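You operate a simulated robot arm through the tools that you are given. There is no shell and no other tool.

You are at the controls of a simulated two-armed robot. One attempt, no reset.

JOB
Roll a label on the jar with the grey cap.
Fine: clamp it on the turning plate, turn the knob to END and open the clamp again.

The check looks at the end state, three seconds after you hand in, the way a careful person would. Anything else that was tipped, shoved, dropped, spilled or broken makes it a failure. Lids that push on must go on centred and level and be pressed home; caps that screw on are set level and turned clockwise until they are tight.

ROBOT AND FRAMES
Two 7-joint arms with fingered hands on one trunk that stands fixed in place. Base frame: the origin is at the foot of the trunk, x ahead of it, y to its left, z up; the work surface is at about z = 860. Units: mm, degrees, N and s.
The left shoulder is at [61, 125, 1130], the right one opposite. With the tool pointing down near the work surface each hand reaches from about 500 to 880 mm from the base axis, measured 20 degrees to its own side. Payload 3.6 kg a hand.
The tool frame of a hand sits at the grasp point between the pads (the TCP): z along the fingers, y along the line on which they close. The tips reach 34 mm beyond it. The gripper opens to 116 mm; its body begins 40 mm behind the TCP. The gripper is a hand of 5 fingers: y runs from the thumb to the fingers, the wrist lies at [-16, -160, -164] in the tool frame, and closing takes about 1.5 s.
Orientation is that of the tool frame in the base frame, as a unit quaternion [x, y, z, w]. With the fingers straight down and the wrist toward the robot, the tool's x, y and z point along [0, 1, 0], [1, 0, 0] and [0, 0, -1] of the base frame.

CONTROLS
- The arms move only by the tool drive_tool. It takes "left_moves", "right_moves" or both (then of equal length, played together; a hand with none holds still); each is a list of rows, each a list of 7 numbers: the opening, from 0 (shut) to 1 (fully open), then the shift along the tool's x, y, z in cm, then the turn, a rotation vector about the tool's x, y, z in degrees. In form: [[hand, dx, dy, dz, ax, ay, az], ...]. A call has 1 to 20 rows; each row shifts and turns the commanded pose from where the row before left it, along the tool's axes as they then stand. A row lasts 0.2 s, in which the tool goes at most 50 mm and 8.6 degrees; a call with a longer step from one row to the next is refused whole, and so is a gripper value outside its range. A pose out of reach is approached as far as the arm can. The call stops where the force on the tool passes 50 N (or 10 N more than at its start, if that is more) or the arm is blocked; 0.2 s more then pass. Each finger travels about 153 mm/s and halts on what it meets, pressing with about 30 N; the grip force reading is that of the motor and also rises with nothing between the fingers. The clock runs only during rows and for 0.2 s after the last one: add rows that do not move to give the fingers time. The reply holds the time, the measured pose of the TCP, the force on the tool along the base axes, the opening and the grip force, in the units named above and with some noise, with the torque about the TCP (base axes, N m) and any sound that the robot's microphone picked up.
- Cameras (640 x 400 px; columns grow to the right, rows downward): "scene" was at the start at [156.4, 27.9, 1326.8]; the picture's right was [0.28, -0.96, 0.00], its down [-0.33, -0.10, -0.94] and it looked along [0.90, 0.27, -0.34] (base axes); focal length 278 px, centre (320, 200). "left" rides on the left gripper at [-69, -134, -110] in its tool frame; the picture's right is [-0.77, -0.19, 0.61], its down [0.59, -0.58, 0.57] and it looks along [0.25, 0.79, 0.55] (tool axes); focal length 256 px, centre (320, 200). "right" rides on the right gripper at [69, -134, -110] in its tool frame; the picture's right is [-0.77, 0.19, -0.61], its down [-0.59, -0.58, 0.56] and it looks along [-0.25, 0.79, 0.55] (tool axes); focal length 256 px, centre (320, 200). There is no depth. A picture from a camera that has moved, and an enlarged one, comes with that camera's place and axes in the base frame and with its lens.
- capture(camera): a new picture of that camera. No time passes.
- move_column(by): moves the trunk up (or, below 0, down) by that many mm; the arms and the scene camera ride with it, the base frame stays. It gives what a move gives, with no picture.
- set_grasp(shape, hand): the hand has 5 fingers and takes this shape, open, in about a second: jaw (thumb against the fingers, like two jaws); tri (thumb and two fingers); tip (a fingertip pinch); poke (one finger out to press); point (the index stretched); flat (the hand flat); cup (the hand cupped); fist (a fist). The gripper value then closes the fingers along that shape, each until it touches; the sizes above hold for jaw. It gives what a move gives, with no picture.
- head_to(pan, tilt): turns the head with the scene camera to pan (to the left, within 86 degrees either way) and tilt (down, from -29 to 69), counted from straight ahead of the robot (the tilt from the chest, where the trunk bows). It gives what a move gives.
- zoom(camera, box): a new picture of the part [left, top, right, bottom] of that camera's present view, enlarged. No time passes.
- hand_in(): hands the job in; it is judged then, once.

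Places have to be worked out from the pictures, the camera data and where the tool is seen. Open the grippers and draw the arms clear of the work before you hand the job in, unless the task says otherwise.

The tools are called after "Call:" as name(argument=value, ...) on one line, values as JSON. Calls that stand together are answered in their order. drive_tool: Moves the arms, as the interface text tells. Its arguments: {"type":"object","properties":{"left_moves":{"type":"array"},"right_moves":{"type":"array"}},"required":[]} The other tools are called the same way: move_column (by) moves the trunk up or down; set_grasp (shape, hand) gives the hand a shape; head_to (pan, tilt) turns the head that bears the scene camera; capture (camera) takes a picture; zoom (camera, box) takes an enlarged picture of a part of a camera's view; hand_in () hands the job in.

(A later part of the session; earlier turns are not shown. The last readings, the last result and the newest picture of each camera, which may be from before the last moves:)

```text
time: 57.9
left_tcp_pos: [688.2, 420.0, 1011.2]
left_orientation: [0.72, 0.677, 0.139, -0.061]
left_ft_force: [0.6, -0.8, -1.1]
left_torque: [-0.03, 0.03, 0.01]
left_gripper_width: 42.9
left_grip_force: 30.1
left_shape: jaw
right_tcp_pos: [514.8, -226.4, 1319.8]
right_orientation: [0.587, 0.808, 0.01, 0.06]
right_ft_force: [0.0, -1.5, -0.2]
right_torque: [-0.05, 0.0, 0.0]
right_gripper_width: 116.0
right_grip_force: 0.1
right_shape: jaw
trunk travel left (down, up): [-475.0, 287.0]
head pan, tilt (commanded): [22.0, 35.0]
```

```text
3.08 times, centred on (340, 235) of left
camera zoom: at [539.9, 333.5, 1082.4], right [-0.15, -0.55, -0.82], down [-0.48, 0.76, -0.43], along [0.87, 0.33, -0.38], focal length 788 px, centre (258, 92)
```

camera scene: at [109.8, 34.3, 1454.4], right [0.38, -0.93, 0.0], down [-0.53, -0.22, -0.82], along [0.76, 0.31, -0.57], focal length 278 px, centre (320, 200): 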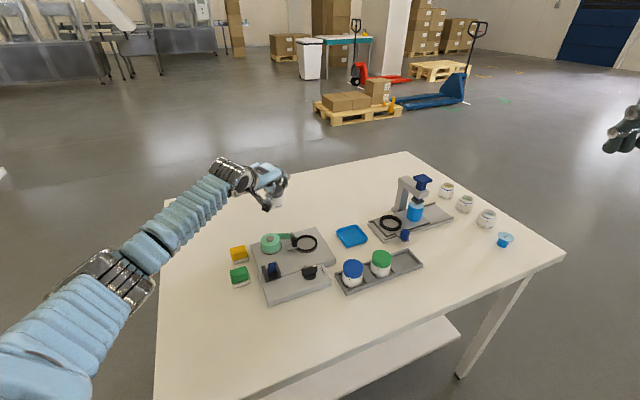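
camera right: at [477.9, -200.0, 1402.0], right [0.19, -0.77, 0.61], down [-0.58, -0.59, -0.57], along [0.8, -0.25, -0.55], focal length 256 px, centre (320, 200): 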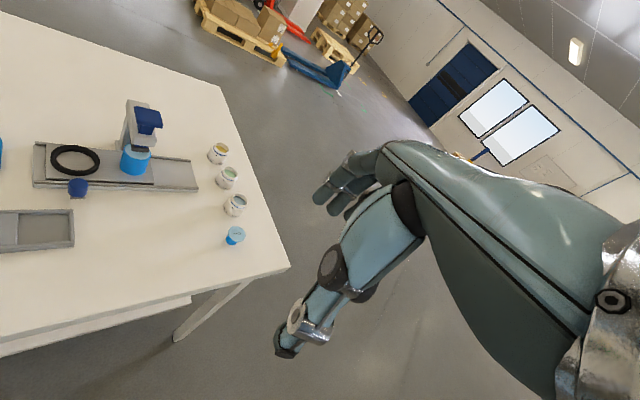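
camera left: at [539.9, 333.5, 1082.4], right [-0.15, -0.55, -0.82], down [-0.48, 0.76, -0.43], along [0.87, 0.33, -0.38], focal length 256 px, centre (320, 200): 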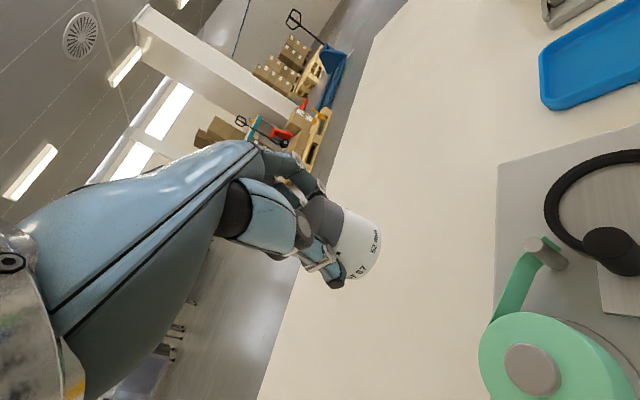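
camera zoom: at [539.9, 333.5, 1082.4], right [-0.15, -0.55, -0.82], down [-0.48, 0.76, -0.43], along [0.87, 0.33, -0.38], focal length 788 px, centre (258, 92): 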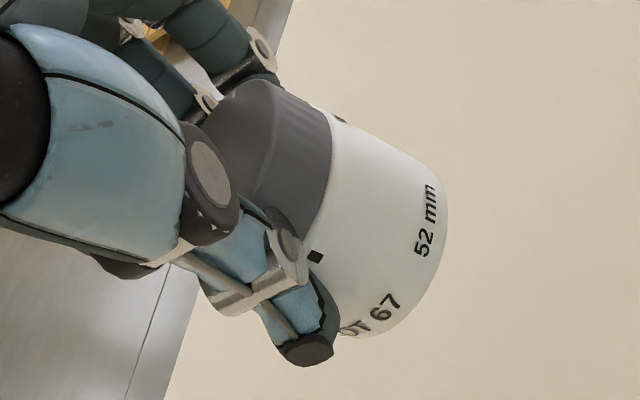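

The jar is upright in both views. I lower it toward the table, the last part slowly with force monitoring.

Call:
drive_tool(left_moves=[[0.4, -0.57, -0.2, 1.91, 0, 0, 0], [0.4, -0.57, -0.2, 1.91, 0, 0, 0], [0.4, -0.57, -0.2, 1.91, 0, 0, 0], [0.4, -0.42, -0.15, 1.43, 0, 0, 0], [0.4, 0, 0, 0, 0, 0, 0], [0.4, 0, 0, 0, 0, 0, 0]])

Call:
zoom(camera="scene", box=[245, 175, 305, 240])

Call:
capture(camera="left")

```text
time: 59.3
left_tcp_pos: [690.5, 420.0, 935.7]
left_orientation: [0.721, 0.676, 0.139, -0.061]
left_ft_force: [0.2, -0.6, -0.7]
left_torque: [-0.01, -0.01, 0.01]
left_gripper_width: 43.1
left_grip_force: 29.7
left_shape: jaw
right_tcp_pos: [514.3, -226.9, 1319.5]
right_orientation: [0.587, 0.807, 0.009, 0.06]
right_ft_force: [0.4, -0.4, -0.9]
right_torque: [-0.02, -0.01, -0.01]
right_gripper_width: 116.0
right_grip_force: 0.0
right_shape: jaw
trunk travel left (down, up): [-475.0, 287.0]
head pan, tilt (commanded): [22.0, 35.0]
```

```text
6.15 times, centred on (275, 208) of scene
camera zoom: at [109.5, 34.2, 1454.4], right [0.38, -0.93, 0.0], down [-0.53, -0.22, -0.82], along [0.76, 0.31, -0.57], focal length 1713 px, centre (597, 154)
```

zoom: 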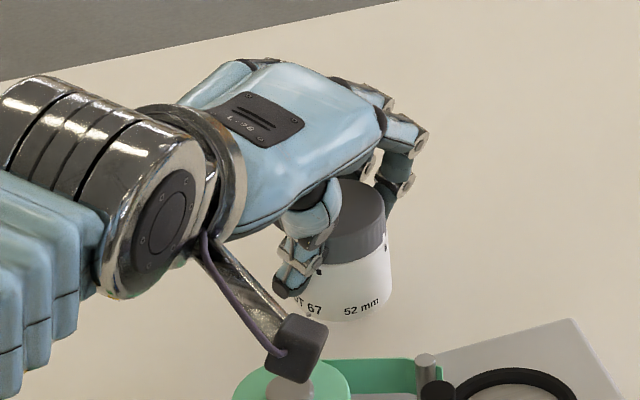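

```text
taken
camera left: at [542.2, 332.9, 1007.5], right [-0.15, -0.55, -0.82], down [-0.48, 0.76, -0.43], along [0.87, 0.33, -0.38], focal length 256 px, centre (320, 200)
```

left: 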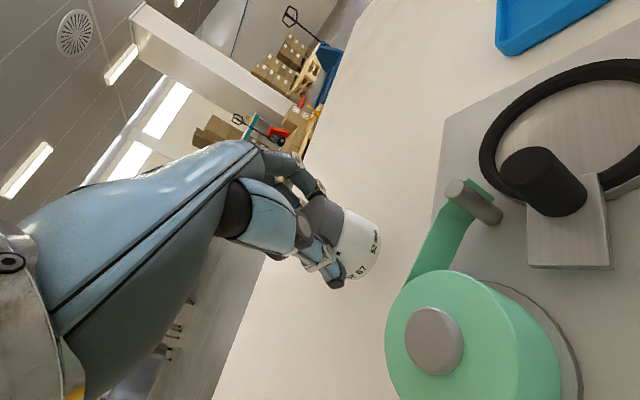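

About 20 mm to go. I lower in small steps watching the force.

Call:
drive_tool(left_moves=[[0.4, -0.142, -0.05, 0.477, 0, 0, 0], [0.4, -0.142, -0.05, 0.477, 0, 0, 0], [0.4, -0.085, -0.03, 0.286, 0, 0, 0], [0.4, 0, 0, 0, 0, 0, 0]])

Call:
zoom(camera="scene", box=[255, 185, 305, 235])

```text
time: 60.3
left_tcp_pos: [689.3, 419.8, 923.0]
left_orientation: [0.72, 0.677, 0.139, -0.06]
left_ft_force: [-0.1, -0.4, -1.1]
left_torque: [0.0, 0.01, -0.01]
left_gripper_width: 42.8
left_grip_force: 30.2
left_shape: jaw
right_tcp_pos: [514.9, -226.5, 1319.6]
right_orientation: [0.587, 0.807, 0.009, 0.059]
right_ft_force: [0.5, -0.3, 0.0]
right_torque: [-0.01, -0.02, -0.02]
right_gripper_width: 115.9
right_grip_force: 0.1
right_shape: jaw
trunk travel left (down, up): [-475.0, 287.0]
head pan, tilt (commanded): [22.0, 35.0]
```

```text
8.00 times, centred on (280, 210) of scene
camera zoom: at [109.4, 34.3, 1454.4], right [0.38, -0.93, 0.0], down [-0.53, -0.22, -0.82], along [0.76, 0.31, -0.57], focal length 2227 px, centre (640, 120)
```

zoom: 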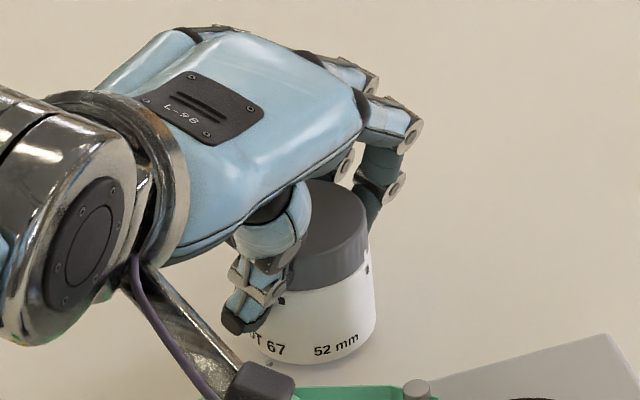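

No contact yet. I continue in 2 mm steps.

Call:
drive_tool(left_moves=[[0.4, -0.057, -0.02, 0.19, 0, 0, 0], [0.4, -0.057, -0.02, 0.19, 0, 0, 0], [0.4, -0.057, -0.02, 0.19, 0, 0, 0], [0.4, 0, 0, 0, 0, 0, 0]])

```text
time: 61.3
left_tcp_pos: [690.9, 417.8, 918.3]
left_orientation: [0.72, 0.677, 0.14, -0.06]
left_ft_force: [0.4, -0.1, 0.9]
left_torque: [-0.04, 0.05, -0.02]
left_gripper_width: 43.0
left_grip_force: 30.0
left_shape: jaw
right_tcp_pos: [513.9, -225.9, 1320.7]
right_orientation: [0.587, 0.807, 0.01, 0.059]
right_ft_force: [-0.1, 0.4, -0.1]
right_torque: [-0.02, 0.0, 0.04]
right_gripper_width: 116.0
right_grip_force: 0.1
right_shape: jaw
trunk travel left (down, up): [-475.0, 287.0]
head pan, tilt (commanded): [22.0, 35.0]
```

Force has just changed sign: light contact with the table at TCP z 918. I press 2 mm more to seat it flat.

Call:
drive_tool(left_moves=[[0.4, -0.04, -0.015, 0.14, 0, 0, 0], [0.4, -0.03, -0.01, 0.1, 0, 0, 0], [0.4, 0, 0, 0, 0, 0, 0]])

Call:
zoom(camera="scene", box=[265, 190, 305, 230])

Call:
zoom(camera="left", box=[280, 170, 400, 300])

```text
time: 62.1
left_tcp_pos: [690.6, 418.7, 917.3]
left_orientation: [0.72, 0.677, 0.142, -0.059]
left_ft_force: [-1.1, 0.5, 9.6]
left_torque: [0.01, -0.03, 0.01]
left_gripper_width: 43.0
left_grip_force: 30.2
left_shape: jaw
right_tcp_pos: [512.2, -227.8, 1320.4]
right_orientation: [0.586, 0.808, 0.01, 0.059]
right_ft_force: [-0.7, -0.1, -0.4]
right_torque: [0.01, 0.01, -0.01]
right_gripper_width: 115.8
right_grip_force: 0.0
right_shape: jaw
trunk travel left (down, up): [-475.0, 287.0]
head pan, tilt (commanded): [22.0, 35.0]
```

```text
10.00 times, centred on (285, 210) of scene
camera zoom: at [107.9, 33.5, 1454.7], right [0.38, -0.93, 0.0], down [-0.53, -0.21, -0.82], along [0.76, 0.31, -0.57], focal length 2784 px, centre (670, 100)
```

zoom: 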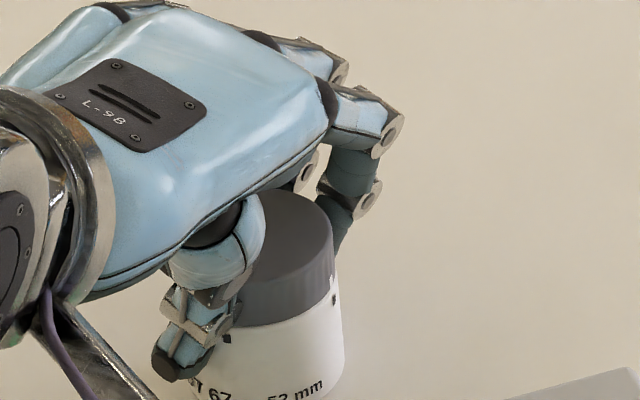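

```text
3.08 times, centred on (340, 235) of left
camera zoom: at [542.0, 331.8, 987.7], right [-0.14, -0.55, -0.82], down [-0.48, 0.76, -0.43], along [0.87, 0.33, -0.37], focal length 788 px, centre (258, 92)
```

zoom: 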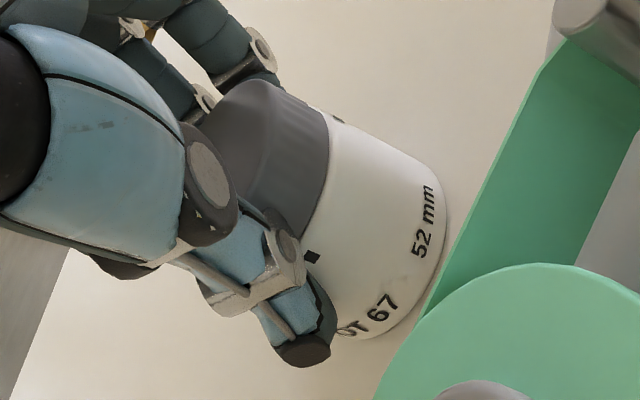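

The jar stands on the table with a 9.6 N push and no torque, so it's flat. I open the fingers gradually to release it.

Call:
drive_tool(left_moves=[[0.44, 0, 0, 0, 0, 0, 0], [0.48, 0, 0, 0, 0, 0, 0], [0.52, 0, 0, 0, 0, 0, 0], [0.56, 0, 0, 0, 0, 0, 0], [0.6, 0, 0, 0, 0, 0, 0], [0.66, 0, 0, 0, 0, 0, 0], [0.72, 0, 0, 0, 0, 0, 0], [0.72, 0, 0, 0, 0, 0, 0]])

Call:
zoom(camera="scene", box=[260, 190, 310, 235])

Call:
zoom(camera="left", box=[280, 170, 400, 300])

```text
time: 63.9
left_tcp_pos: [690.8, 418.4, 914.3]
left_orientation: [0.72, 0.678, 0.139, -0.06]
left_ft_force: [-1.1, -0.1, -0.9]
left_torque: [-0.01, 0.01, 0.03]
left_gripper_width: 83.3
left_grip_force: 0.1
left_shape: jaw
right_tcp_pos: [514.6, -226.9, 1319.3]
right_orientation: [0.587, 0.807, 0.01, 0.06]
right_ft_force: [-0.3, 0.2, 0.9]
right_torque: [0.0, 0.01, -0.02]
right_gripper_width: 115.9
right_grip_force: 0.0
right_shape: jaw
trunk travel left (down, up): [-475.0, 287.0]
head pan, tilt (commanded): [22.0, 35.0]
```

```text
8.89 times, centred on (285, 212) of scene
camera zoom: at [109.3, 34.2, 1454.4], right [0.38, -0.93, 0.0], down [-0.53, -0.22, -0.82], along [0.76, 0.31, -0.57], focal length 2475 px, centre (631, 89)
```

zoom: 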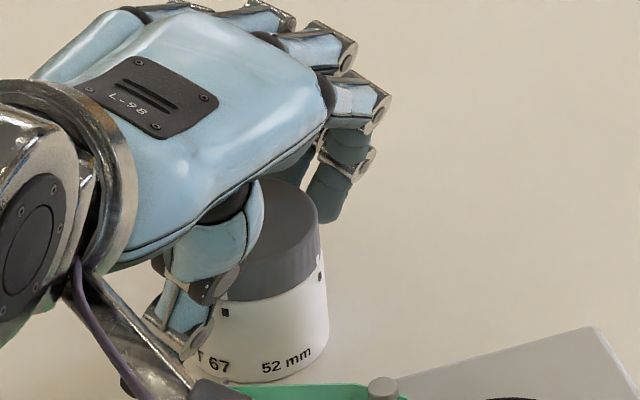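

```text
3.08 times, centred on (340, 235) of left
camera zoom: at [542.5, 332.1, 985.9], right [-0.15, -0.55, -0.82], down [-0.48, 0.76, -0.43], along [0.87, 0.33, -0.38], focal length 788 px, centre (258, 92)
```

zoom: 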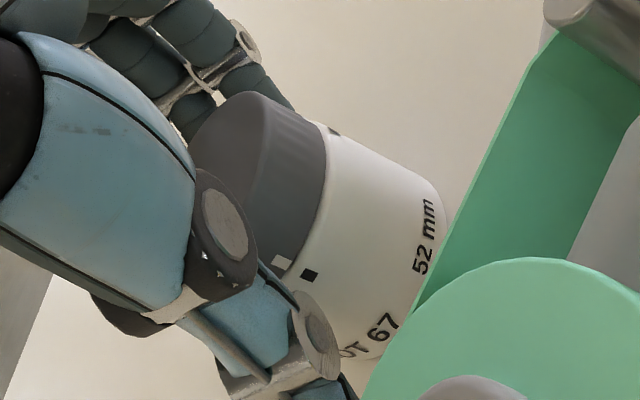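

The jar stands upright and free. I raise the hand straight up, slowly at first.

Call:
drive_tool(left_moves=[[0.72, 0.28, 0.1, -0.95, 0, 0, 0], [0.72, 0.42, 0.15, -1.43, 0, 0, 0], [0.72, 0.42, 0.15, -1.43, 0, 0, 0], [0.72, 0.57, 0.2, -1.9, 0, 0, 0], [0.72, 0.85, 0.3, -2.86, 0, 0, 0], [0.72, 0.85, 0.3, -2.86, 0, 0, 0], [0.72, 0, 0, 0, 0, 0, 0]])

Call:
capture(camera="scene")

Call:
capture(camera="left")

```text
time: 65.5
left_tcp_pos: [690.5, 418.1, 1034.8]
left_orientation: [0.72, 0.677, 0.14, -0.061]
left_ft_force: [0.4, 0.0, -0.5]
left_torque: [0.0, 0.01, -0.01]
left_gripper_width: 83.1
left_grip_force: 0.0
left_shape: jaw
right_tcp_pos: [514.7, -225.6, 1319.4]
right_orientation: [0.586, 0.808, 0.01, 0.06]
right_ft_force: [-0.7, 0.3, 0.5]
right_torque: [0.0, 0.0, 0.02]
right_gripper_width: 115.9
right_grip_force: 0.1
right_shape: jaw
trunk travel left (down, up): [-475.0, 287.0]
head pan, tilt (commanded): [22.0, 35.0]
```

```text
taken
camera scene: at [109.5, 34.3, 1454.4], right [0.38, -0.93, 0.0], down [-0.53, -0.22, -0.82], along [0.76, 0.31, -0.57], focal length 278 px, centre (320, 200)
```

scene: 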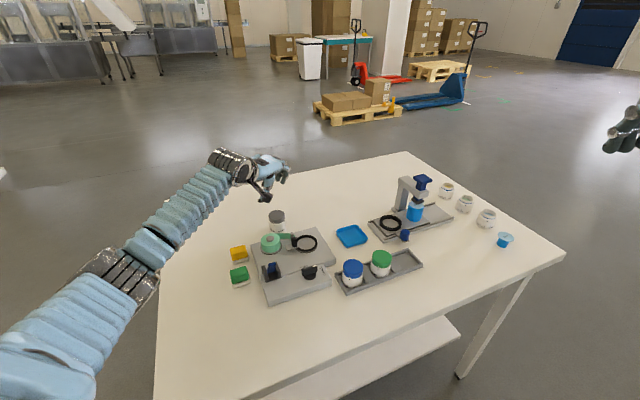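

```text
taken
camera left: at [542.9, 331.3, 1105.5], right [-0.15, -0.55, -0.82], down [-0.48, 0.76, -0.43], along [0.87, 0.33, -0.38], focal length 256 px, centre (320, 200)
```

left: 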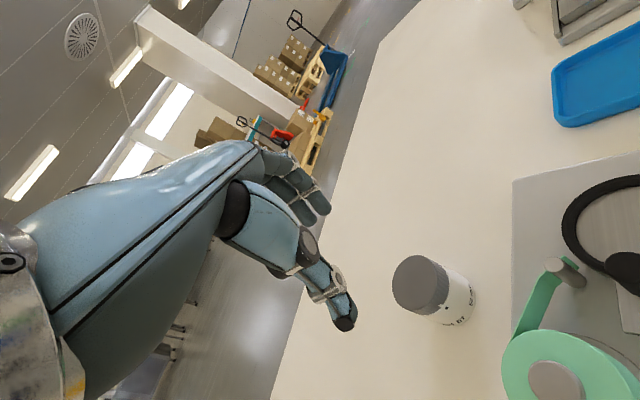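

The jar stands safely behind the station. Next I straighten the hand, yaw it about 40° to face the lever's swing plane, and stay at height.

Call:
drive_tool(left_moves=[[0.72, 0, 0, -1.5, 2.14, -5.44, -1.16], [0.72, 0, 0, -1.5, 2.14, -5.44, -1.16], [0.72, 0, 0, -1.0, 2.14, -5.44, -1.16], [0.72, 0, 0, 0, 0, 0, 0]])

```text
time: 66.5
left_tcp_pos: [687.5, 410.9, 1074.7]
left_orientation: [0.706, 0.708, -0.002, 0.001]
left_ft_force: [-0.4, -0.1, -1.1]
left_torque: [-0.03, -0.03, 0.02]
left_gripper_width: 82.9
left_grip_force: 0.1
left_shape: jaw
right_tcp_pos: [514.0, -226.9, 1320.4]
right_orientation: [0.586, 0.808, 0.009, 0.06]
right_ft_force: [1.0, 0.2, 0.0]
right_torque: [0.01, 0.0, -0.02]
right_gripper_width: 115.8
right_grip_force: 0.1
right_shape: jaw
trunk travel left (down, up): [-475.0, 287.0]
head pan, tilt (commanded): [22.0, 35.0]
```

Upright again. I move over to above the lever at z about 1075 and then yaw the hand.

Call:
drive_tool(left_moves=[[0.72, -1.98, -3.95, 0, 0, 0, 0], [0.72, -1.98, -3.95, 0, 0, 0, 0], [0.72, -1.98, -3.95, 0, 0, 0, 0], [0.72, -1.98, -3.95, 0, 0, 0, 0], [0.72, -1.98, -3.95, 0, 0, 0, 0], [0.72, 0, 0, 0, 0, 0, -8], [0.72, 0, 0, 0, 0, 0, -8], [0.72, 0, 0, 0, 0, 0, -8], [0.72, 0, 0, 0, 0, 0, -8], [0.72, 0, 0, 0, 0, 0, -8], [0.72, 0, 0, 0, 0, 0, 0]])

Call:
capture(camera="scene")

Call:
capture(camera="left")

```text
time: 68.9
left_tcp_pos: [490.2, 312.5, 1073.5]
left_orientation: [0.422, 0.907, -0.001, 0.001]
left_ft_force: [0.1, -0.3, 0.0]
left_torque: [-0.03, -0.02, 0.02]
left_gripper_width: 83.0
left_grip_force: 0.0
left_shape: jaw
right_tcp_pos: [513.7, -226.5, 1320.8]
right_orientation: [0.587, 0.808, 0.01, 0.06]
right_ft_force: [0.1, 0.8, -0.3]
right_torque: [-0.02, 0.04, 0.03]
right_gripper_width: 115.9
right_grip_force: 0.0
right_shape: jaw
trunk travel left (down, up): [-475.0, 287.0]
head pan, tilt (commanded): [22.0, 35.0]
```

```text
taken
camera scene: at [108.9, 34.5, 1454.5], right [0.38, -0.93, 0.0], down [-0.53, -0.22, -0.82], along [0.76, 0.31, -0.57], focal length 278 px, centre (320, 200)
```

scene: 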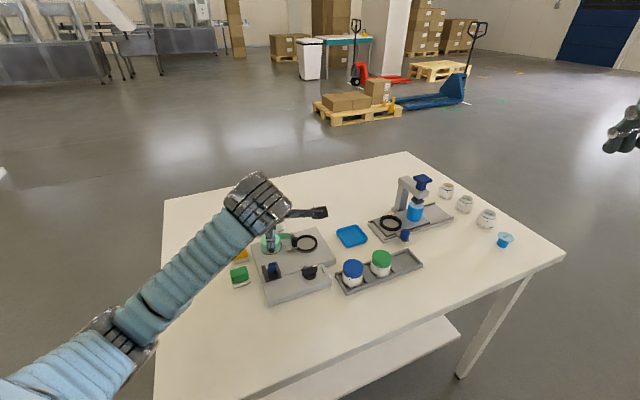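

```text
taken
camera left: at [431.8, 173.2, 1183.4], right [0.35, -0.71, -0.61], down [-0.82, 0.08, -0.57], along [0.45, 0.7, -0.56], focal length 256 px, centre (320, 200)
```

left: 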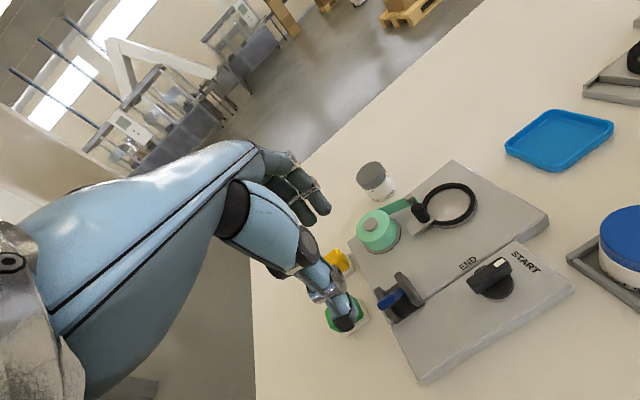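

The hand reached 40° yaw. I zoom to find the lever tip in both views.

Call:
zoom(camera="left", box=[340, 240, 460, 340])

Call:
zoom(camera="scene", box=[225, 215, 335, 305])

```text
4.00 times, centred on (400, 290) of left
camera zoom: at [431.8, 173.2, 1183.4], right [0.35, -0.71, -0.61], down [-0.82, 0.08, -0.57], along [0.45, 0.7, -0.56], focal length 1024 px, centre (0, -160)
```

zoom: 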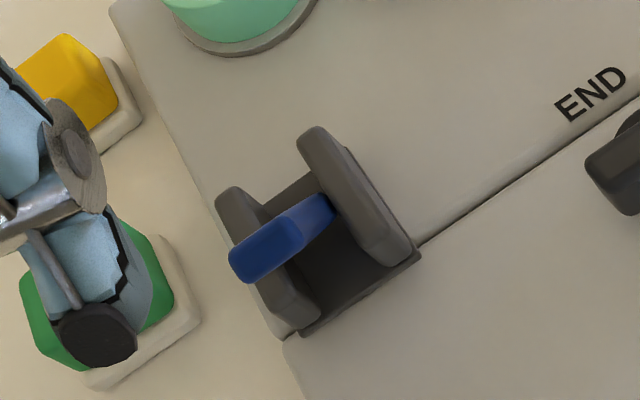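

```text
4.44 times, centred on (280, 260) of scene
camera zoom: at [108.9, 34.5, 1454.5], right [0.38, -0.93, 0.0], down [-0.53, -0.22, -0.82], along [0.76, 0.31, -0.57], focal length 1237 px, centre (498, -67)
```

zoom: 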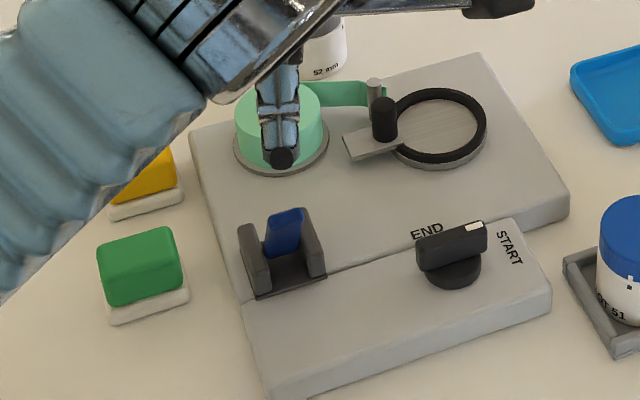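

The lever tip is at about (477, 300, 968), leaning some 18° toward me; its pivot is near z 889 and bracket tops near 911. I shift so thumb and fingers straddle it and descend to just above the tip.

Call:
drive_tool(left_moves=[[0.72, 0, -1.3, 1.5, 0, 0, 0], [0.72, 0, 0, 2.0, 0, 0, 0], [0.72, 0, 0, 2.0, 0, 0, 0], [0.72, 0, 0, 0, 0, 0, 0]])

Call:
zoom(camera="left", box=[280, 180, 440, 320])

Call:
zoom(camera="scene", box=[225, 215, 335, 305])

```text
time: 69.9
left_tcp_pos: [478.5, 304.4, 1018.6]
left_orientation: [0.423, 0.906, -0.001, -0.001]
left_ft_force: [0.6, -0.3, -0.5]
left_torque: [0.02, -0.05, 0.02]
left_gripper_width: 83.2
left_grip_force: 0.0
left_shape: jaw
right_tcp_pos: [513.8, -227.0, 1320.7]
right_orientation: [0.587, 0.808, 0.01, 0.059]
right_ft_force: [-0.2, -0.1, 0.9]
right_torque: [-0.01, -0.03, 0.03]
right_gripper_width: 116.2
right_grip_force: 0.1
right_shape: jaw
trunk travel left (down, up): [-475.0, 287.0]
head pan, tilt (commanded): [22.0, 35.0]
```

```text
2.86 times, centred on (360, 250) of left
camera zoom: at [420.9, 164.8, 1128.5], right [0.35, -0.71, -0.61], down [-0.82, 0.08, -0.57], along [0.45, 0.7, -0.56], focal length 731 px, centre (206, 57)
```

zoom: 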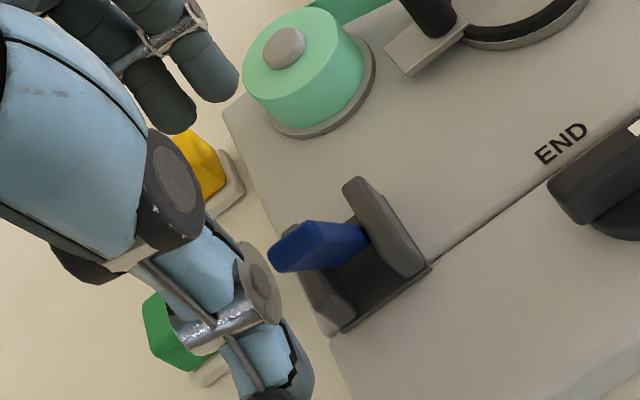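

```text
4.44 times, centred on (280, 260) of scene
camera zoom: at [109.4, 34.1, 1454.4], right [0.38, -0.93, 0.0], down [-0.53, -0.22, -0.82], along [0.76, 0.31, -0.57], focal length 1237 px, centre (498, -67)
```

zoom: 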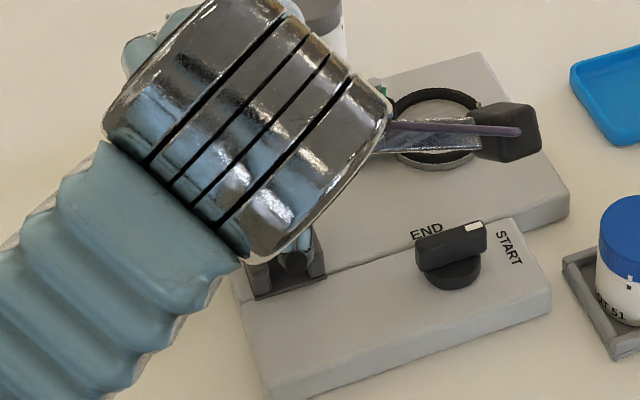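

The lever sits between thumb and fingers as planned. I descend to z about 965 so the lever is well inside the opening.

Call:
drive_tool(left_moves=[[0.72, 0, 0, 1.5, 0, 0, 0], [0.72, 0, 0, 1.5, 0, 0, 0], [0.72, 0, 0, 1.3, 0, 0, 0], [0.72, 0, 0, 1.0, 0, 0, 0], [0.72, 0, 0, 0, 0, 0, 0]])

Call:
zoom(camera="left", box=[260, 160, 420, 300])

Call:
capture(camera="scene")

```text
time: 71.1
left_tcp_pos: [477.5, 304.1, 964.5]
left_orientation: [0.422, 0.906, 0.0, 0.002]
left_ft_force: [0.7, -0.4, 0.4]
left_torque: [0.02, -0.01, 0.03]
left_gripper_width: 83.1
left_grip_force: 0.1
left_shape: jaw
right_tcp_pos: [515.1, -227.4, 1320.3]
right_orientation: [0.587, 0.807, 0.01, 0.06]
right_ft_force: [0.1, -0.8, 0.5]
right_torque: [0.0, 0.0, -0.02]
right_gripper_width: 116.0
right_grip_force: 0.2
right_shape: jaw
trunk travel left (down, up): [-475.0, 287.0]
head pan, tilt (commanded): [22.0, 35.0]
```

```text
2.86 times, centred on (340, 230) of left
camera zoom: at [420.8, 164.9, 1075.6], right [0.35, -0.71, -0.61], down [-0.82, 0.08, -0.57], along [0.45, 0.7, -0.55], focal length 731 px, centre (263, 114)
```

zoom: 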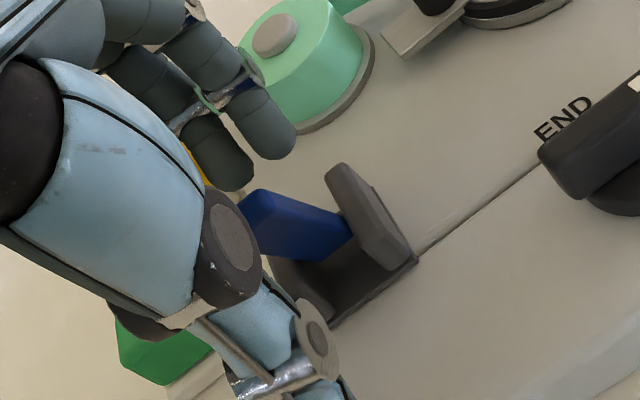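

```text
taken
camera scene: at [109.2, 34.0, 1454.5], right [0.38, -0.93, 0.0], down [-0.53, -0.21, -0.82], along [0.76, 0.31, -0.57], focal length 278 px, centre (320, 200)
```

scene: 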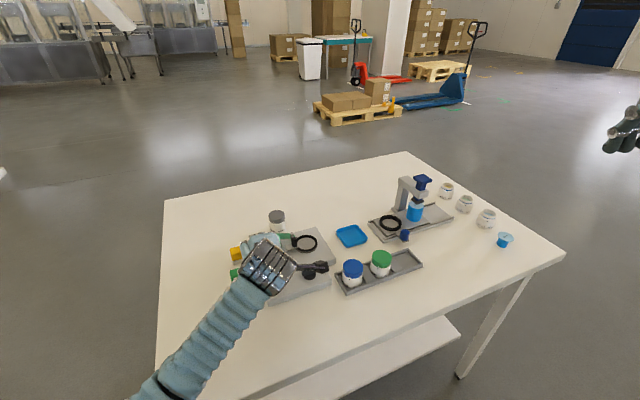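

The lever is inside the opening. I narrow the hand to about 58 mm, raise 5 mm, and push away from me (+v) with the thumb to return the lever to open.

Call:
drive_tool(left_moves=[[0.5, 0, 0, -0.5, 0, 0, 0], [0.5, 0, 0, 0, 0, 0, 0], [0.5, 0, 1.0, 0, 0, 0, 0], [0.5, 0, 1.0, 0, 0, 0, 0], [0.5, 0, 1.0, 0, 0, 0, 0], [0.5, 0, 0, 0, 0, 0, 0]])

Call:
zoom(camera="left", box=[260, 160, 420, 300])

```text
time: 72.5
left_tcp_pos: [501.3, 323.2, 972.8]
left_orientation: [0.424, 0.906, 0.0, 0.002]
left_ft_force: [-3.1, -4.6, 9.8]
left_torque: [-0.18, 0.26, 0.01]
left_gripper_width: 59.8
left_grip_force: 0.1
left_shape: jaw
right_tcp_pos: [512.6, -228.2, 1321.0]
right_orientation: [0.587, 0.807, 0.01, 0.06]
right_ft_force: [0.5, 0.5, 0.3]
right_torque: [0.05, 0.0, 0.0]
right_gripper_width: 116.0
right_grip_force: 0.1
right_shape: jaw
trunk travel left (down, up): [-475.0, 287.0]
head pan, tilt (commanded): [22.0, 35.0]
```

```text
2.86 times, centred on (340, 230) of left
camera zoom: at [443.4, 183.6, 1082.6], right [0.35, -0.71, -0.61], down [-0.82, 0.08, -0.57], along [0.45, 0.7, -0.55], focal length 731 px, centre (263, 114)
```

zoom: 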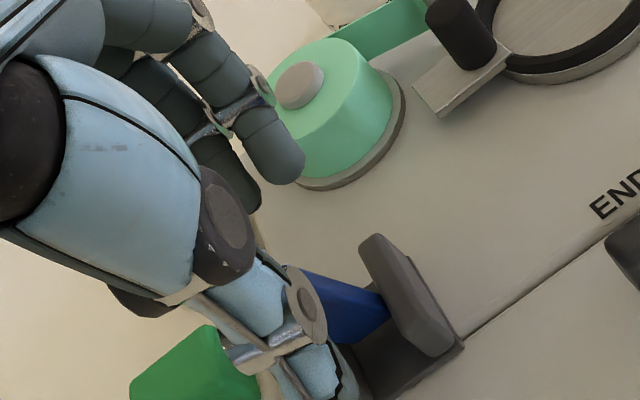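

The thumb touches the lever but also gets pushed upward by its tip. I back off a little, raise 14 mm so only the thumb's end segment touches, and push again.

Call:
drive_tool(left_moves=[[0.5, 0, -0.6, 0, 0, 0, 0], [0.5, 0, 0, -0.7, 0, 0, 0], [0.5, 0, 0, -0.7, 0, 0, 0], [0.5, 0, 0.6, 0, 0, 0, 0], [0.5, 0, 0.5, 0, 0, 0, 0], [0.5, 0, 0.5, 0, 0, 0, 0], [0.5, 0, 0, 0, 0, 0, 0]])

Call:
zoom(camera="left", box=[260, 160, 420, 300])

```text
time: 74.1
left_tcp_pos: [509.8, 328.4, 986.4]
left_orientation: [0.423, 0.906, 0.001, 0.002]
left_ft_force: [-4.8, -3.7, 10.7]
left_torque: [-0.29, 0.35, -0.04]
left_gripper_width: 60.2
left_grip_force: 0.0
left_shape: jaw
right_tcp_pos: [513.3, -228.2, 1320.7]
right_orientation: [0.587, 0.808, 0.01, 0.061]
right_ft_force: [0.2, -0.1, 0.0]
right_torque: [-0.02, 0.0, 0.0]
right_gripper_width: 116.0
right_grip_force: 0.0
right_shape: jaw
trunk travel left (down, up): [-475.0, 287.0]
head pan, tilt (commanded): [22.0, 35.0]
```

```text
2.86 times, centred on (340, 230) of left
camera zoom: at [451.0, 189.5, 1095.4], right [0.35, -0.71, -0.61], down [-0.82, 0.08, -0.57], along [0.45, 0.7, -0.55], focal length 731 px, centre (263, 114)
```

zoom: 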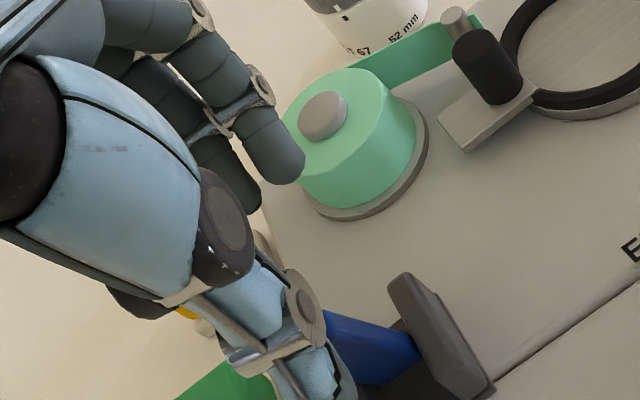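

The upward push persists, so the thumb is not a good pusher. I back off, rise above the lever, and instead come to its near side with closed fingers to push with their backs.

Call:
drive_tool(left_moves=[[0.5, 0, -1.0, 0, 0, 0, 0], [0.5, 0, 0, -2.0, 0, 0, 0], [0.5, 0, 0, -2.5, 0, 0, 0], [0.5, 0, 0, -2.5, 0, 0, 0], [0.3, 0, -2.0, 0, 0, 0, 0], [0.1, 0, -2.0, 0, 0, 0, 0], [0.0, 0, -2.0, 0, 0, 0, 0], [0.0, 0, -0.5, 0, 0, 0, 0], [0.0, 0, 0, 0, 0, 0, 0], [0.0, 0, 0, 0, 0, 0, 0]])

Call:
capture(camera="left")

Call:
capture(camera="scene")

```text
time: 76.3
left_tcp_pos: [452.4, 282.3, 1054.5]
left_orientation: [0.422, 0.907, -0.002, 0.0]
left_ft_force: [-1.0, 0.2, -0.1]
left_torque: [0.0, 0.01, 0.02]
left_gripper_width: 0.1
left_grip_force: 0.0
left_shape: jaw
right_tcp_pos: [514.3, -227.9, 1319.3]
right_orientation: [0.588, 0.807, 0.009, 0.059]
right_ft_force: [-0.3, -0.1, 0.2]
right_torque: [0.01, 0.02, -0.02]
right_gripper_width: 115.9
right_grip_force: 0.1
right_shape: jaw
trunk travel left (down, up): [-475.0, 287.0]
head pan, tilt (commanded): [22.0, 35.0]
```

```text
taken
camera left: at [394.5, 142.2, 1163.7], right [0.35, -0.71, -0.61], down [-0.82, 0.08, -0.57], along [0.45, 0.7, -0.56], focal length 256 px, centre (320, 200)
```

left: 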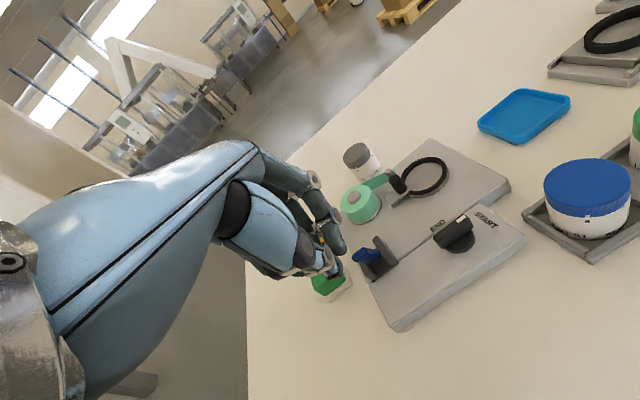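

```text
taken
camera scene: at [109.2, 33.9, 1454.5], right [0.38, -0.93, 0.0], down [-0.53, -0.21, -0.82], along [0.76, 0.31, -0.57], focal length 278 px, centre (320, 200)
```

scene: 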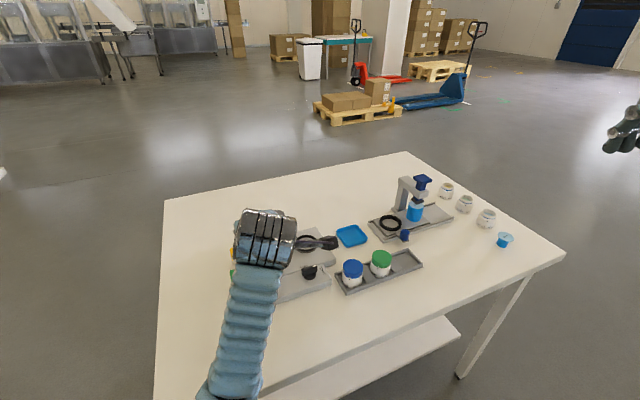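

Fingers are closed and above. I zoom in to see the lever's present state from the wrist camera.

Call:
zoom(camera="left", box=[280, 180, 440, 320])

Call:
zoom(camera="left", box=[320, 220, 420, 300])

```text
2.86 times, centred on (360, 250) of left
camera zoom: at [394.5, 142.2, 1163.7], right [0.35, -0.71, -0.61], down [-0.82, 0.08, -0.57], along [0.45, 0.7, -0.56], focal length 731 px, centre (206, 57)
```

zoom: 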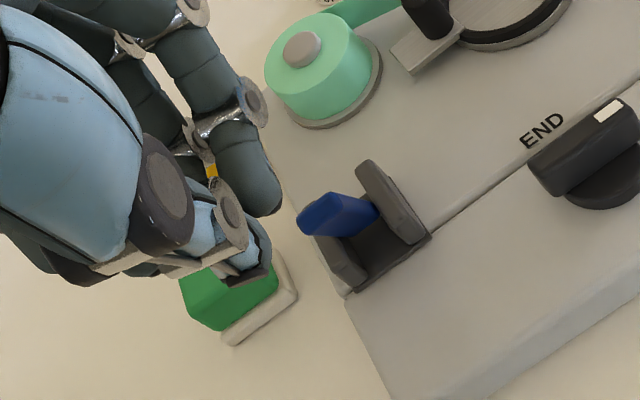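

```text
5.00 times, centred on (370, 260) of left
camera zoom: at [394.5, 142.2, 1163.7], right [0.35, -0.71, -0.61], down [-0.82, 0.08, -0.57], along [0.45, 0.7, -0.56], focal length 1280 px, centre (70, -100)
```

zoom: 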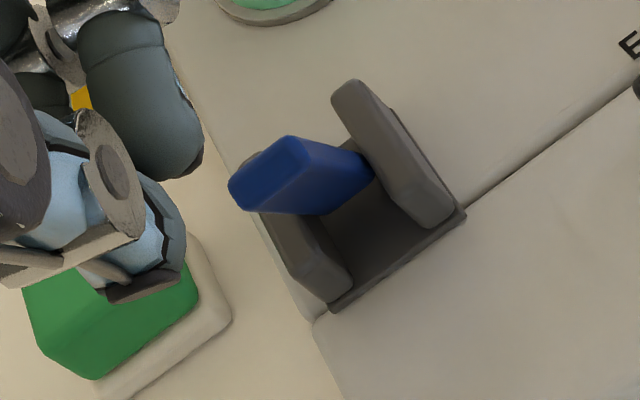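

The lever is unchanged. The curled fingers slope too, so a straight finger would push better; I switch the left hand to "point" and look at its geometry.

Call:
set_grasp(hand="left", shape="point")

Call:
capture(camera="left")

Call:
head_to(pan=30, tilt=40)

Call:
capture(camera="scene")

```text
time: 77.2
left_tcp_pos: [451.4, 280.9, 1053.8]
left_orientation: [0.423, 0.906, -0.001, 0.0]
left_ft_force: [-0.2, 0.8, 0.4]
left_torque: [0.03, -0.02, 0.01]
left_gripper_width: 108.0
left_grip_force: 0.0
left_shape: point
right_tcp_pos: [514.6, -227.4, 1319.8]
right_orientation: [0.587, 0.808, 0.01, 0.06]
right_ft_force: [1.0, -0.4, 0.0]
right_torque: [-0.02, 0.0, 0.01]
right_gripper_width: 116.2
right_grip_force: 0.1
right_shape: jaw
trunk travel left (down, up): [-475.0, 287.0]
head pan, tilt (commanded): [22.0, 35.0]
```

```text
taken
camera left: at [394.6, 142.2, 1163.7], right [0.35, -0.71, -0.61], down [-0.82, 0.08, -0.57], along [0.45, 0.7, -0.55], focal length 256 px, centre (320, 200)
```

left: 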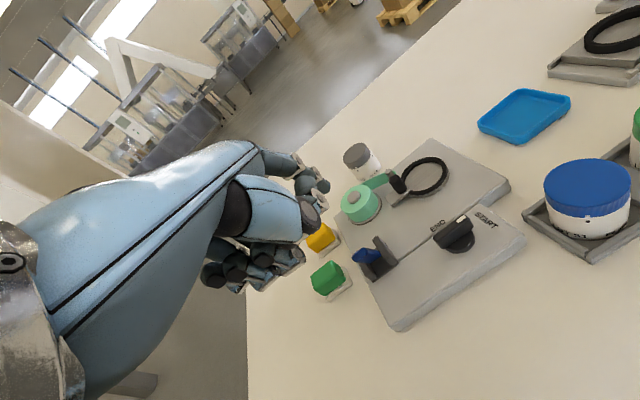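

```text
time: 77.9
left_tcp_pos: [452.9, 282.1, 1053.9]
left_orientation: [0.423, 0.906, -0.002, 0.0]
left_ft_force: [0.5, 0.4, -0.2]
left_torque: [0.0, 0.02, -0.01]
left_gripper_width: 108.0
left_grip_force: 0.0
left_shape: point
right_tcp_pos: [514.1, -227.6, 1319.0]
right_orientation: [0.588, 0.807, 0.01, 0.059]
right_ft_force: [0.9, 0.0, -0.1]
right_torque: [0.01, -0.02, -0.01]
right_gripper_width: 115.8
right_grip_force: 0.0
right_shape: jaw
trunk travel left (down, up): [-475.0, 287.0]
head pan, tilt (commanded): [30.0, 40.0]
```

```text
taken
camera scene: at [101.2, 43.3, 1446.9], right [0.5, -0.87, 0.0], down [-0.56, -0.32, -0.77], along [0.66, 0.38, -0.64], focal length 278 px, centre (320, 200)
```

scene: 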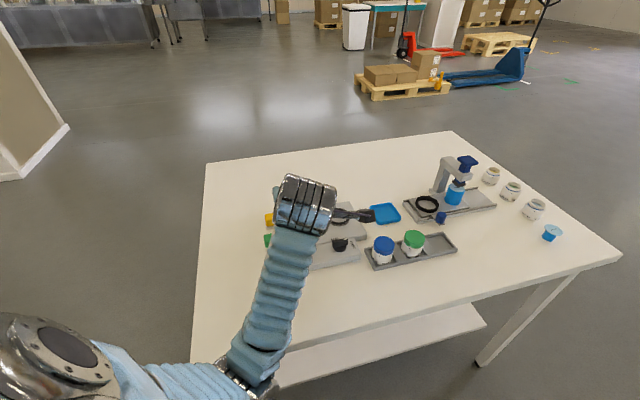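

In "point" the index stretches forward rather than down. I try "poke".

Call:
set_grasp(hand="left", shape="poke")

Call:
zoom(camera="left", box=[180, 120, 420, 320])

```text
time: 78.8
left_tcp_pos: [452.5, 281.6, 1053.5]
left_orientation: [0.423, 0.906, -0.001, 0.001]
left_ft_force: [0.2, 0.3, -0.4]
left_torque: [-0.02, -0.03, 0.0]
left_gripper_width: 0.0
left_grip_force: 0.1
left_shape: poke
right_tcp_pos: [514.8, -226.4, 1318.5]
right_orientation: [0.587, 0.807, 0.009, 0.059]
right_ft_force: [-0.7, -0.8, -0.3]
right_torque: [-0.02, 0.0, -0.02]
right_gripper_width: 115.8
right_grip_force: 0.0
right_shape: jaw
trunk travel left (down, up): [-475.0, 287.0]
head pan, tilt (commanded): [30.0, 40.0]
```

```text
2.00 times, centred on (300, 220) of left
camera zoom: at [394.5, 142.2, 1163.7], right [0.35, -0.71, -0.61], down [-0.82, 0.08, -0.57], along [0.45, 0.7, -0.56], focal length 512 px, centre (360, 160)
```

zoom: 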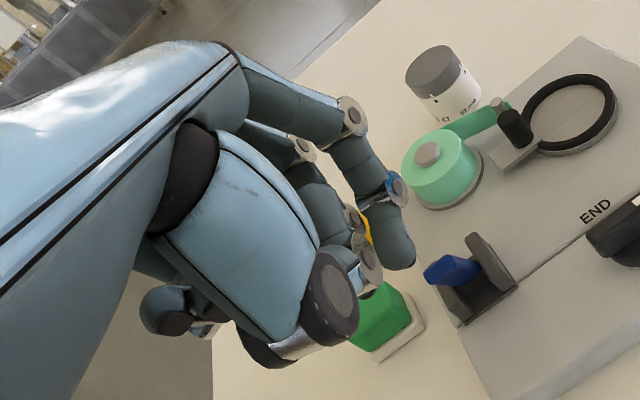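

None of these shapes gives a vertical pushing face, so I'll grip the lever lightly between thumb and fingers and carry it along its arc. I go back to jaw, straddle it again and close on it.

Call:
set_grasp(hand="left", shape="jaw")

Call:
drive_tool(left_moves=[[0.72, 0, 1.7, 0, 0, 0, 0], [0.72, 0, 1.7, 0, 0, 0, 0], [0.72, 0, 0, 2.0, 0, 0, 0], [0.72, 0, 0, 2.0, 0, 0, 0], [0.72, 0, 0, 2.0, 0, 0, 0], [0.72, 0, 0, 2.0, 0, 0, 0], [0.72, 0, 0, 0.7, 0, 0, 0], [0.72, 0, 0, 0, 0, 0, 0]])

Call:
zoom(camera="left", box=[260, 160, 420, 300])

```text
time: 79.7
left_tcp_pos: [451.6, 281.9, 1054.2]
left_orientation: [0.422, 0.907, 0.0, 0.0]
left_ft_force: [0.4, 0.7, 0.1]
left_torque: [0.01, 0.0, 0.01]
left_gripper_width: 116.0
left_grip_force: 0.0
left_shape: jaw
right_tcp_pos: [513.9, -226.4, 1319.0]
right_orientation: [0.587, 0.808, 0.01, 0.059]
right_ft_force: [0.2, 0.5, 0.5]
right_torque: [0.01, 0.0, 0.02]
right_gripper_width: 115.9
right_grip_force: 0.1
right_shape: jaw
trunk travel left (down, up): [-475.0, 287.0]
head pan, tilt (commanded): [30.0, 40.0]
```

```text
time: 81.5
left_tcp_pos: [479.7, 303.5, 966.3]
left_orientation: [0.423, 0.906, -0.001, 0.0]
left_ft_force: [-0.5, -0.5, -0.7]
left_torque: [-0.03, 0.01, -0.01]
left_gripper_width: 83.9
left_grip_force: 0.0
left_shape: jaw
right_tcp_pos: [514.3, -227.2, 1319.7]
right_orientation: [0.587, 0.807, 0.01, 0.059]
right_ft_force: [0.7, 0.0, 0.5]
right_torque: [0.0, -0.01, -0.01]
right_gripper_width: 116.1
right_grip_force: 0.1
right_shape: jaw
trunk travel left (down, up): [-475.0, 287.0]
head pan, tilt (commanded): [30.0, 40.0]
```

```text
2.86 times, centred on (340, 230) of left
camera zoom: at [422.4, 164.2, 1077.4], right [0.35, -0.71, -0.61], down [-0.82, 0.08, -0.57], along [0.45, 0.7, -0.56], focal length 731 px, centre (263, 114)
```

zoom: 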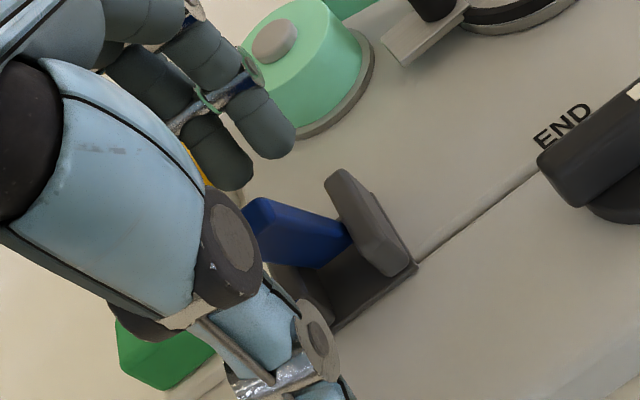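

The lever is between thumb and fingers. I close on it gently.

Call:
drive_tool(left_moves=[[0.55, 0, 0, 0, 0, 0, 0], [0.4, 0, 0, 0, 0, 0, 0], [0.3, 0, 0, 0, 0, 0, 0], [0.2, 0, 0, 0, 0, 0, 0], [0.15, 0, 0, 0, 0, 0, 0], [0.1, 0, 0, 0, 0, 0, 0]])

Call:
zoom(camera="left", box=[260, 160, 420, 300])

```text
time: 82.9
left_tcp_pos: [481.4, 304.8, 969.0]
left_orientation: [0.423, 0.906, 0.001, 0.001]
left_ft_force: [13.2, 12.2, 9.1]
left_torque: [0.52, -0.54, 0.03]
left_gripper_width: 18.6
left_grip_force: 0.1
left_shape: jaw
right_tcp_pos: [516.5, -224.7, 1318.5]
right_orientation: [0.586, 0.808, 0.009, 0.06]
right_ft_force: [1.0, -0.4, 0.9]
right_torque: [0.02, -0.02, -0.01]
right_gripper_width: 116.1
right_grip_force: 0.2
right_shape: jaw
trunk travel left (down, up): [-475.0, 287.0]
head pan, tilt (commanded): [30.0, 40.0]
```

```text
2.86 times, centred on (340, 230) of left
camera zoom: at [423.8, 165.9, 1078.2], right [0.35, -0.71, -0.61], down [-0.82, 0.08, -0.57], along [0.45, 0.7, -0.55], focal length 731 px, centre (263, 114)
```

zoom: 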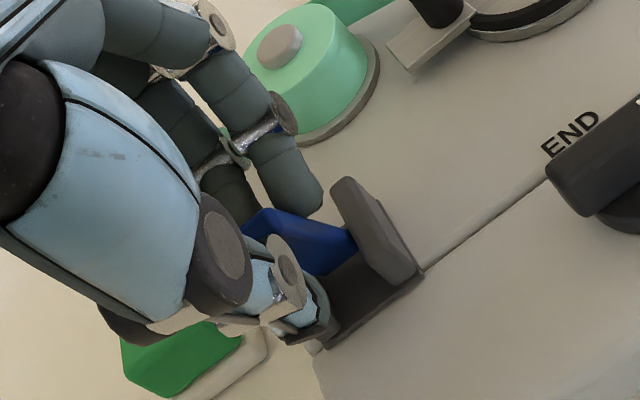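

The fingers press on the lever with about 18 N without moving it toward me, so it may already be at its clamped stop. With the lever caged, I now move the hand away from me (+v) along the arc.

Call:
drive_tool(left_moves=[[0.12, 0, 0.5, 0, 0, 0, 0], [0.12, 0, 0.7, 0, 0, 0, 0], [0.12, 0, 0.8, 0, 0, 0, 0], [0.12, 0, 0, 0, 0, 0, 0]])

Call:
zoom(camera="left", box=[260, 160, 420, 300])

```text
time: 83.9
left_tcp_pos: [494.5, 316.0, 966.0]
left_orientation: [0.423, 0.906, -0.001, -0.001]
left_ft_force: [-0.6, -0.4, 0.8]
left_torque: [0.0, -0.02, -0.02]
left_gripper_width: 14.2
left_grip_force: 0.2
left_shape: jaw
right_tcp_pos: [514.2, -227.3, 1319.5]
right_orientation: [0.587, 0.808, 0.009, 0.06]
right_ft_force: [-1.0, -0.1, 0.4]
right_torque: [-0.03, 0.03, 0.0]
right_gripper_width: 116.0
right_grip_force: 0.0
right_shape: jaw
trunk travel left (down, up): [-475.0, 287.0]
head pan, tilt (commanded): [30.0, 40.0]
```

```text
2.86 times, centred on (340, 230) of left
camera zoom: at [436.7, 177.2, 1076.1], right [0.35, -0.71, -0.61], down [-0.82, 0.08, -0.56], along [0.45, 0.7, -0.56], focal length 731 px, centre (263, 114)
```

zoom: 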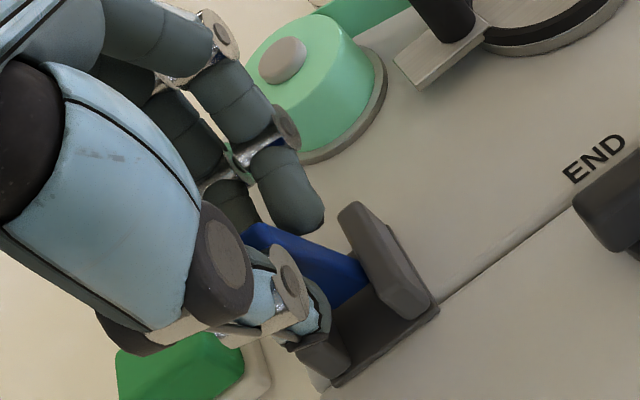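

No force now, the lever follows between the fingertips. I continue along the arc.

Call:
drive_tool(left_moves=[[0.12, 0, 0.7, 0, 0, 0, 0], [0.12, 0, 0.7, 0, 0, 0, 0], [0.12, 0, 0.6, 0, 0, 0, 0], [0.12, 0, 0, 0, 0, 0, 0]])

Call:
zoom(camera="left", box=[260, 160, 420, 300])

```text
time: 84.9
left_tcp_pos: [509.5, 328.1, 968.3]
left_orientation: [0.423, 0.906, 0.0, 0.001]
left_ft_force: [-1.2, 0.4, 0.3]
left_torque: [0.02, 0.02, -0.03]
left_gripper_width: 13.7
left_grip_force: 0.1
left_shape: jaw
right_tcp_pos: [514.5, -227.0, 1319.5]
right_orientation: [0.587, 0.808, 0.009, 0.059]
right_ft_force: [0.1, 0.8, 0.0]
right_torque: [-0.01, 0.01, -0.02]
right_gripper_width: 116.1
right_grip_force: 0.1
right_shape: jaw
trunk travel left (down, up): [-475.0, 287.0]
head pan, tilt (commanded): [30.0, 40.0]
```

```text
2.86 times, centred on (340, 230) of left
camera zoom: at [451.9, 189.3, 1078.3], right [0.35, -0.71, -0.61], down [-0.82, 0.08, -0.57], along [0.45, 0.7, -0.55], focal length 731 px, centre (263, 114)
```

zoom: 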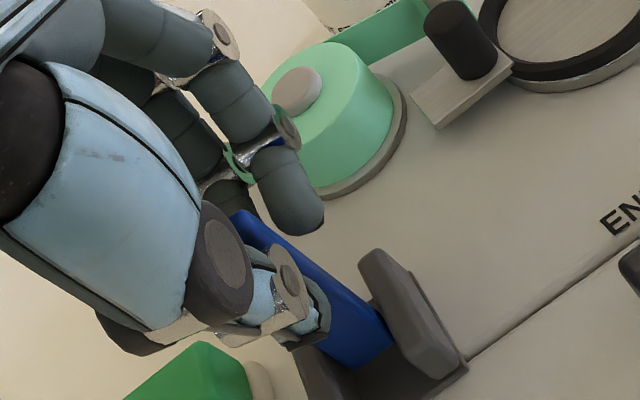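

The lever now follows nicely and has passed upright. I go on toward the open stop, lowering slightly with the arc.

Call:
drive_tool(left_moves=[[0.12, 0, 0.6, 0.1, 0, 0, 0], [0.12, 0, 0.5, 0.2, 0, 0, 0], [0.12, 0, 0.5, 0.2, 0, 0, 0], [0.12, 0, 0, 0, 0, 0, 0]])

Call:
zoom(camera="left", box=[260, 160, 420, 300])

```text
time: 85.9
left_tcp_pos: [522.7, 338.3, 963.7]
left_orientation: [0.423, 0.906, 0.0, 0.001]
left_ft_force: [-0.4, -0.3, 0.8]
left_torque: [-0.03, -0.03, -0.01]
left_gripper_width: 13.9
left_grip_force: 0.0
left_shape: jaw
right_tcp_pos: [513.1, -226.6, 1320.1]
right_orientation: [0.586, 0.808, 0.01, 0.059]
right_ft_force: [-0.3, -0.6, 0.2]
right_torque: [0.02, -0.03, 0.0]
right_gripper_width: 115.9
right_grip_force: 0.1
right_shape: jaw
trunk travel left (down, up): [-475.0, 287.0]
head pan, tilt (commanded): [30.0, 40.0]
```

```text
2.86 times, centred on (340, 230) of left
camera zoom: at [464.4, 199.8, 1073.1], right [0.35, -0.71, -0.61], down [-0.82, 0.08, -0.57], along [0.45, 0.7, -0.55], focal length 731 px, centre (263, 114)
```

zoom: 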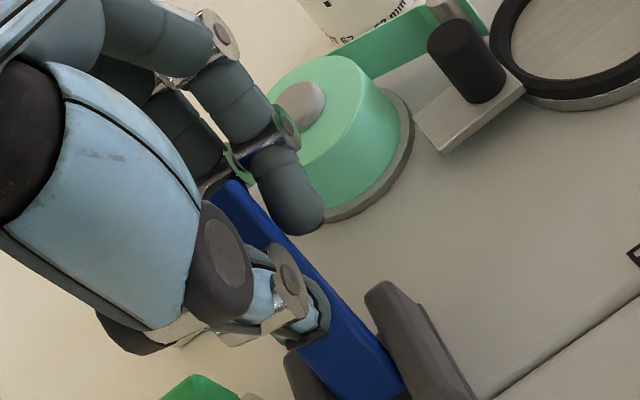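

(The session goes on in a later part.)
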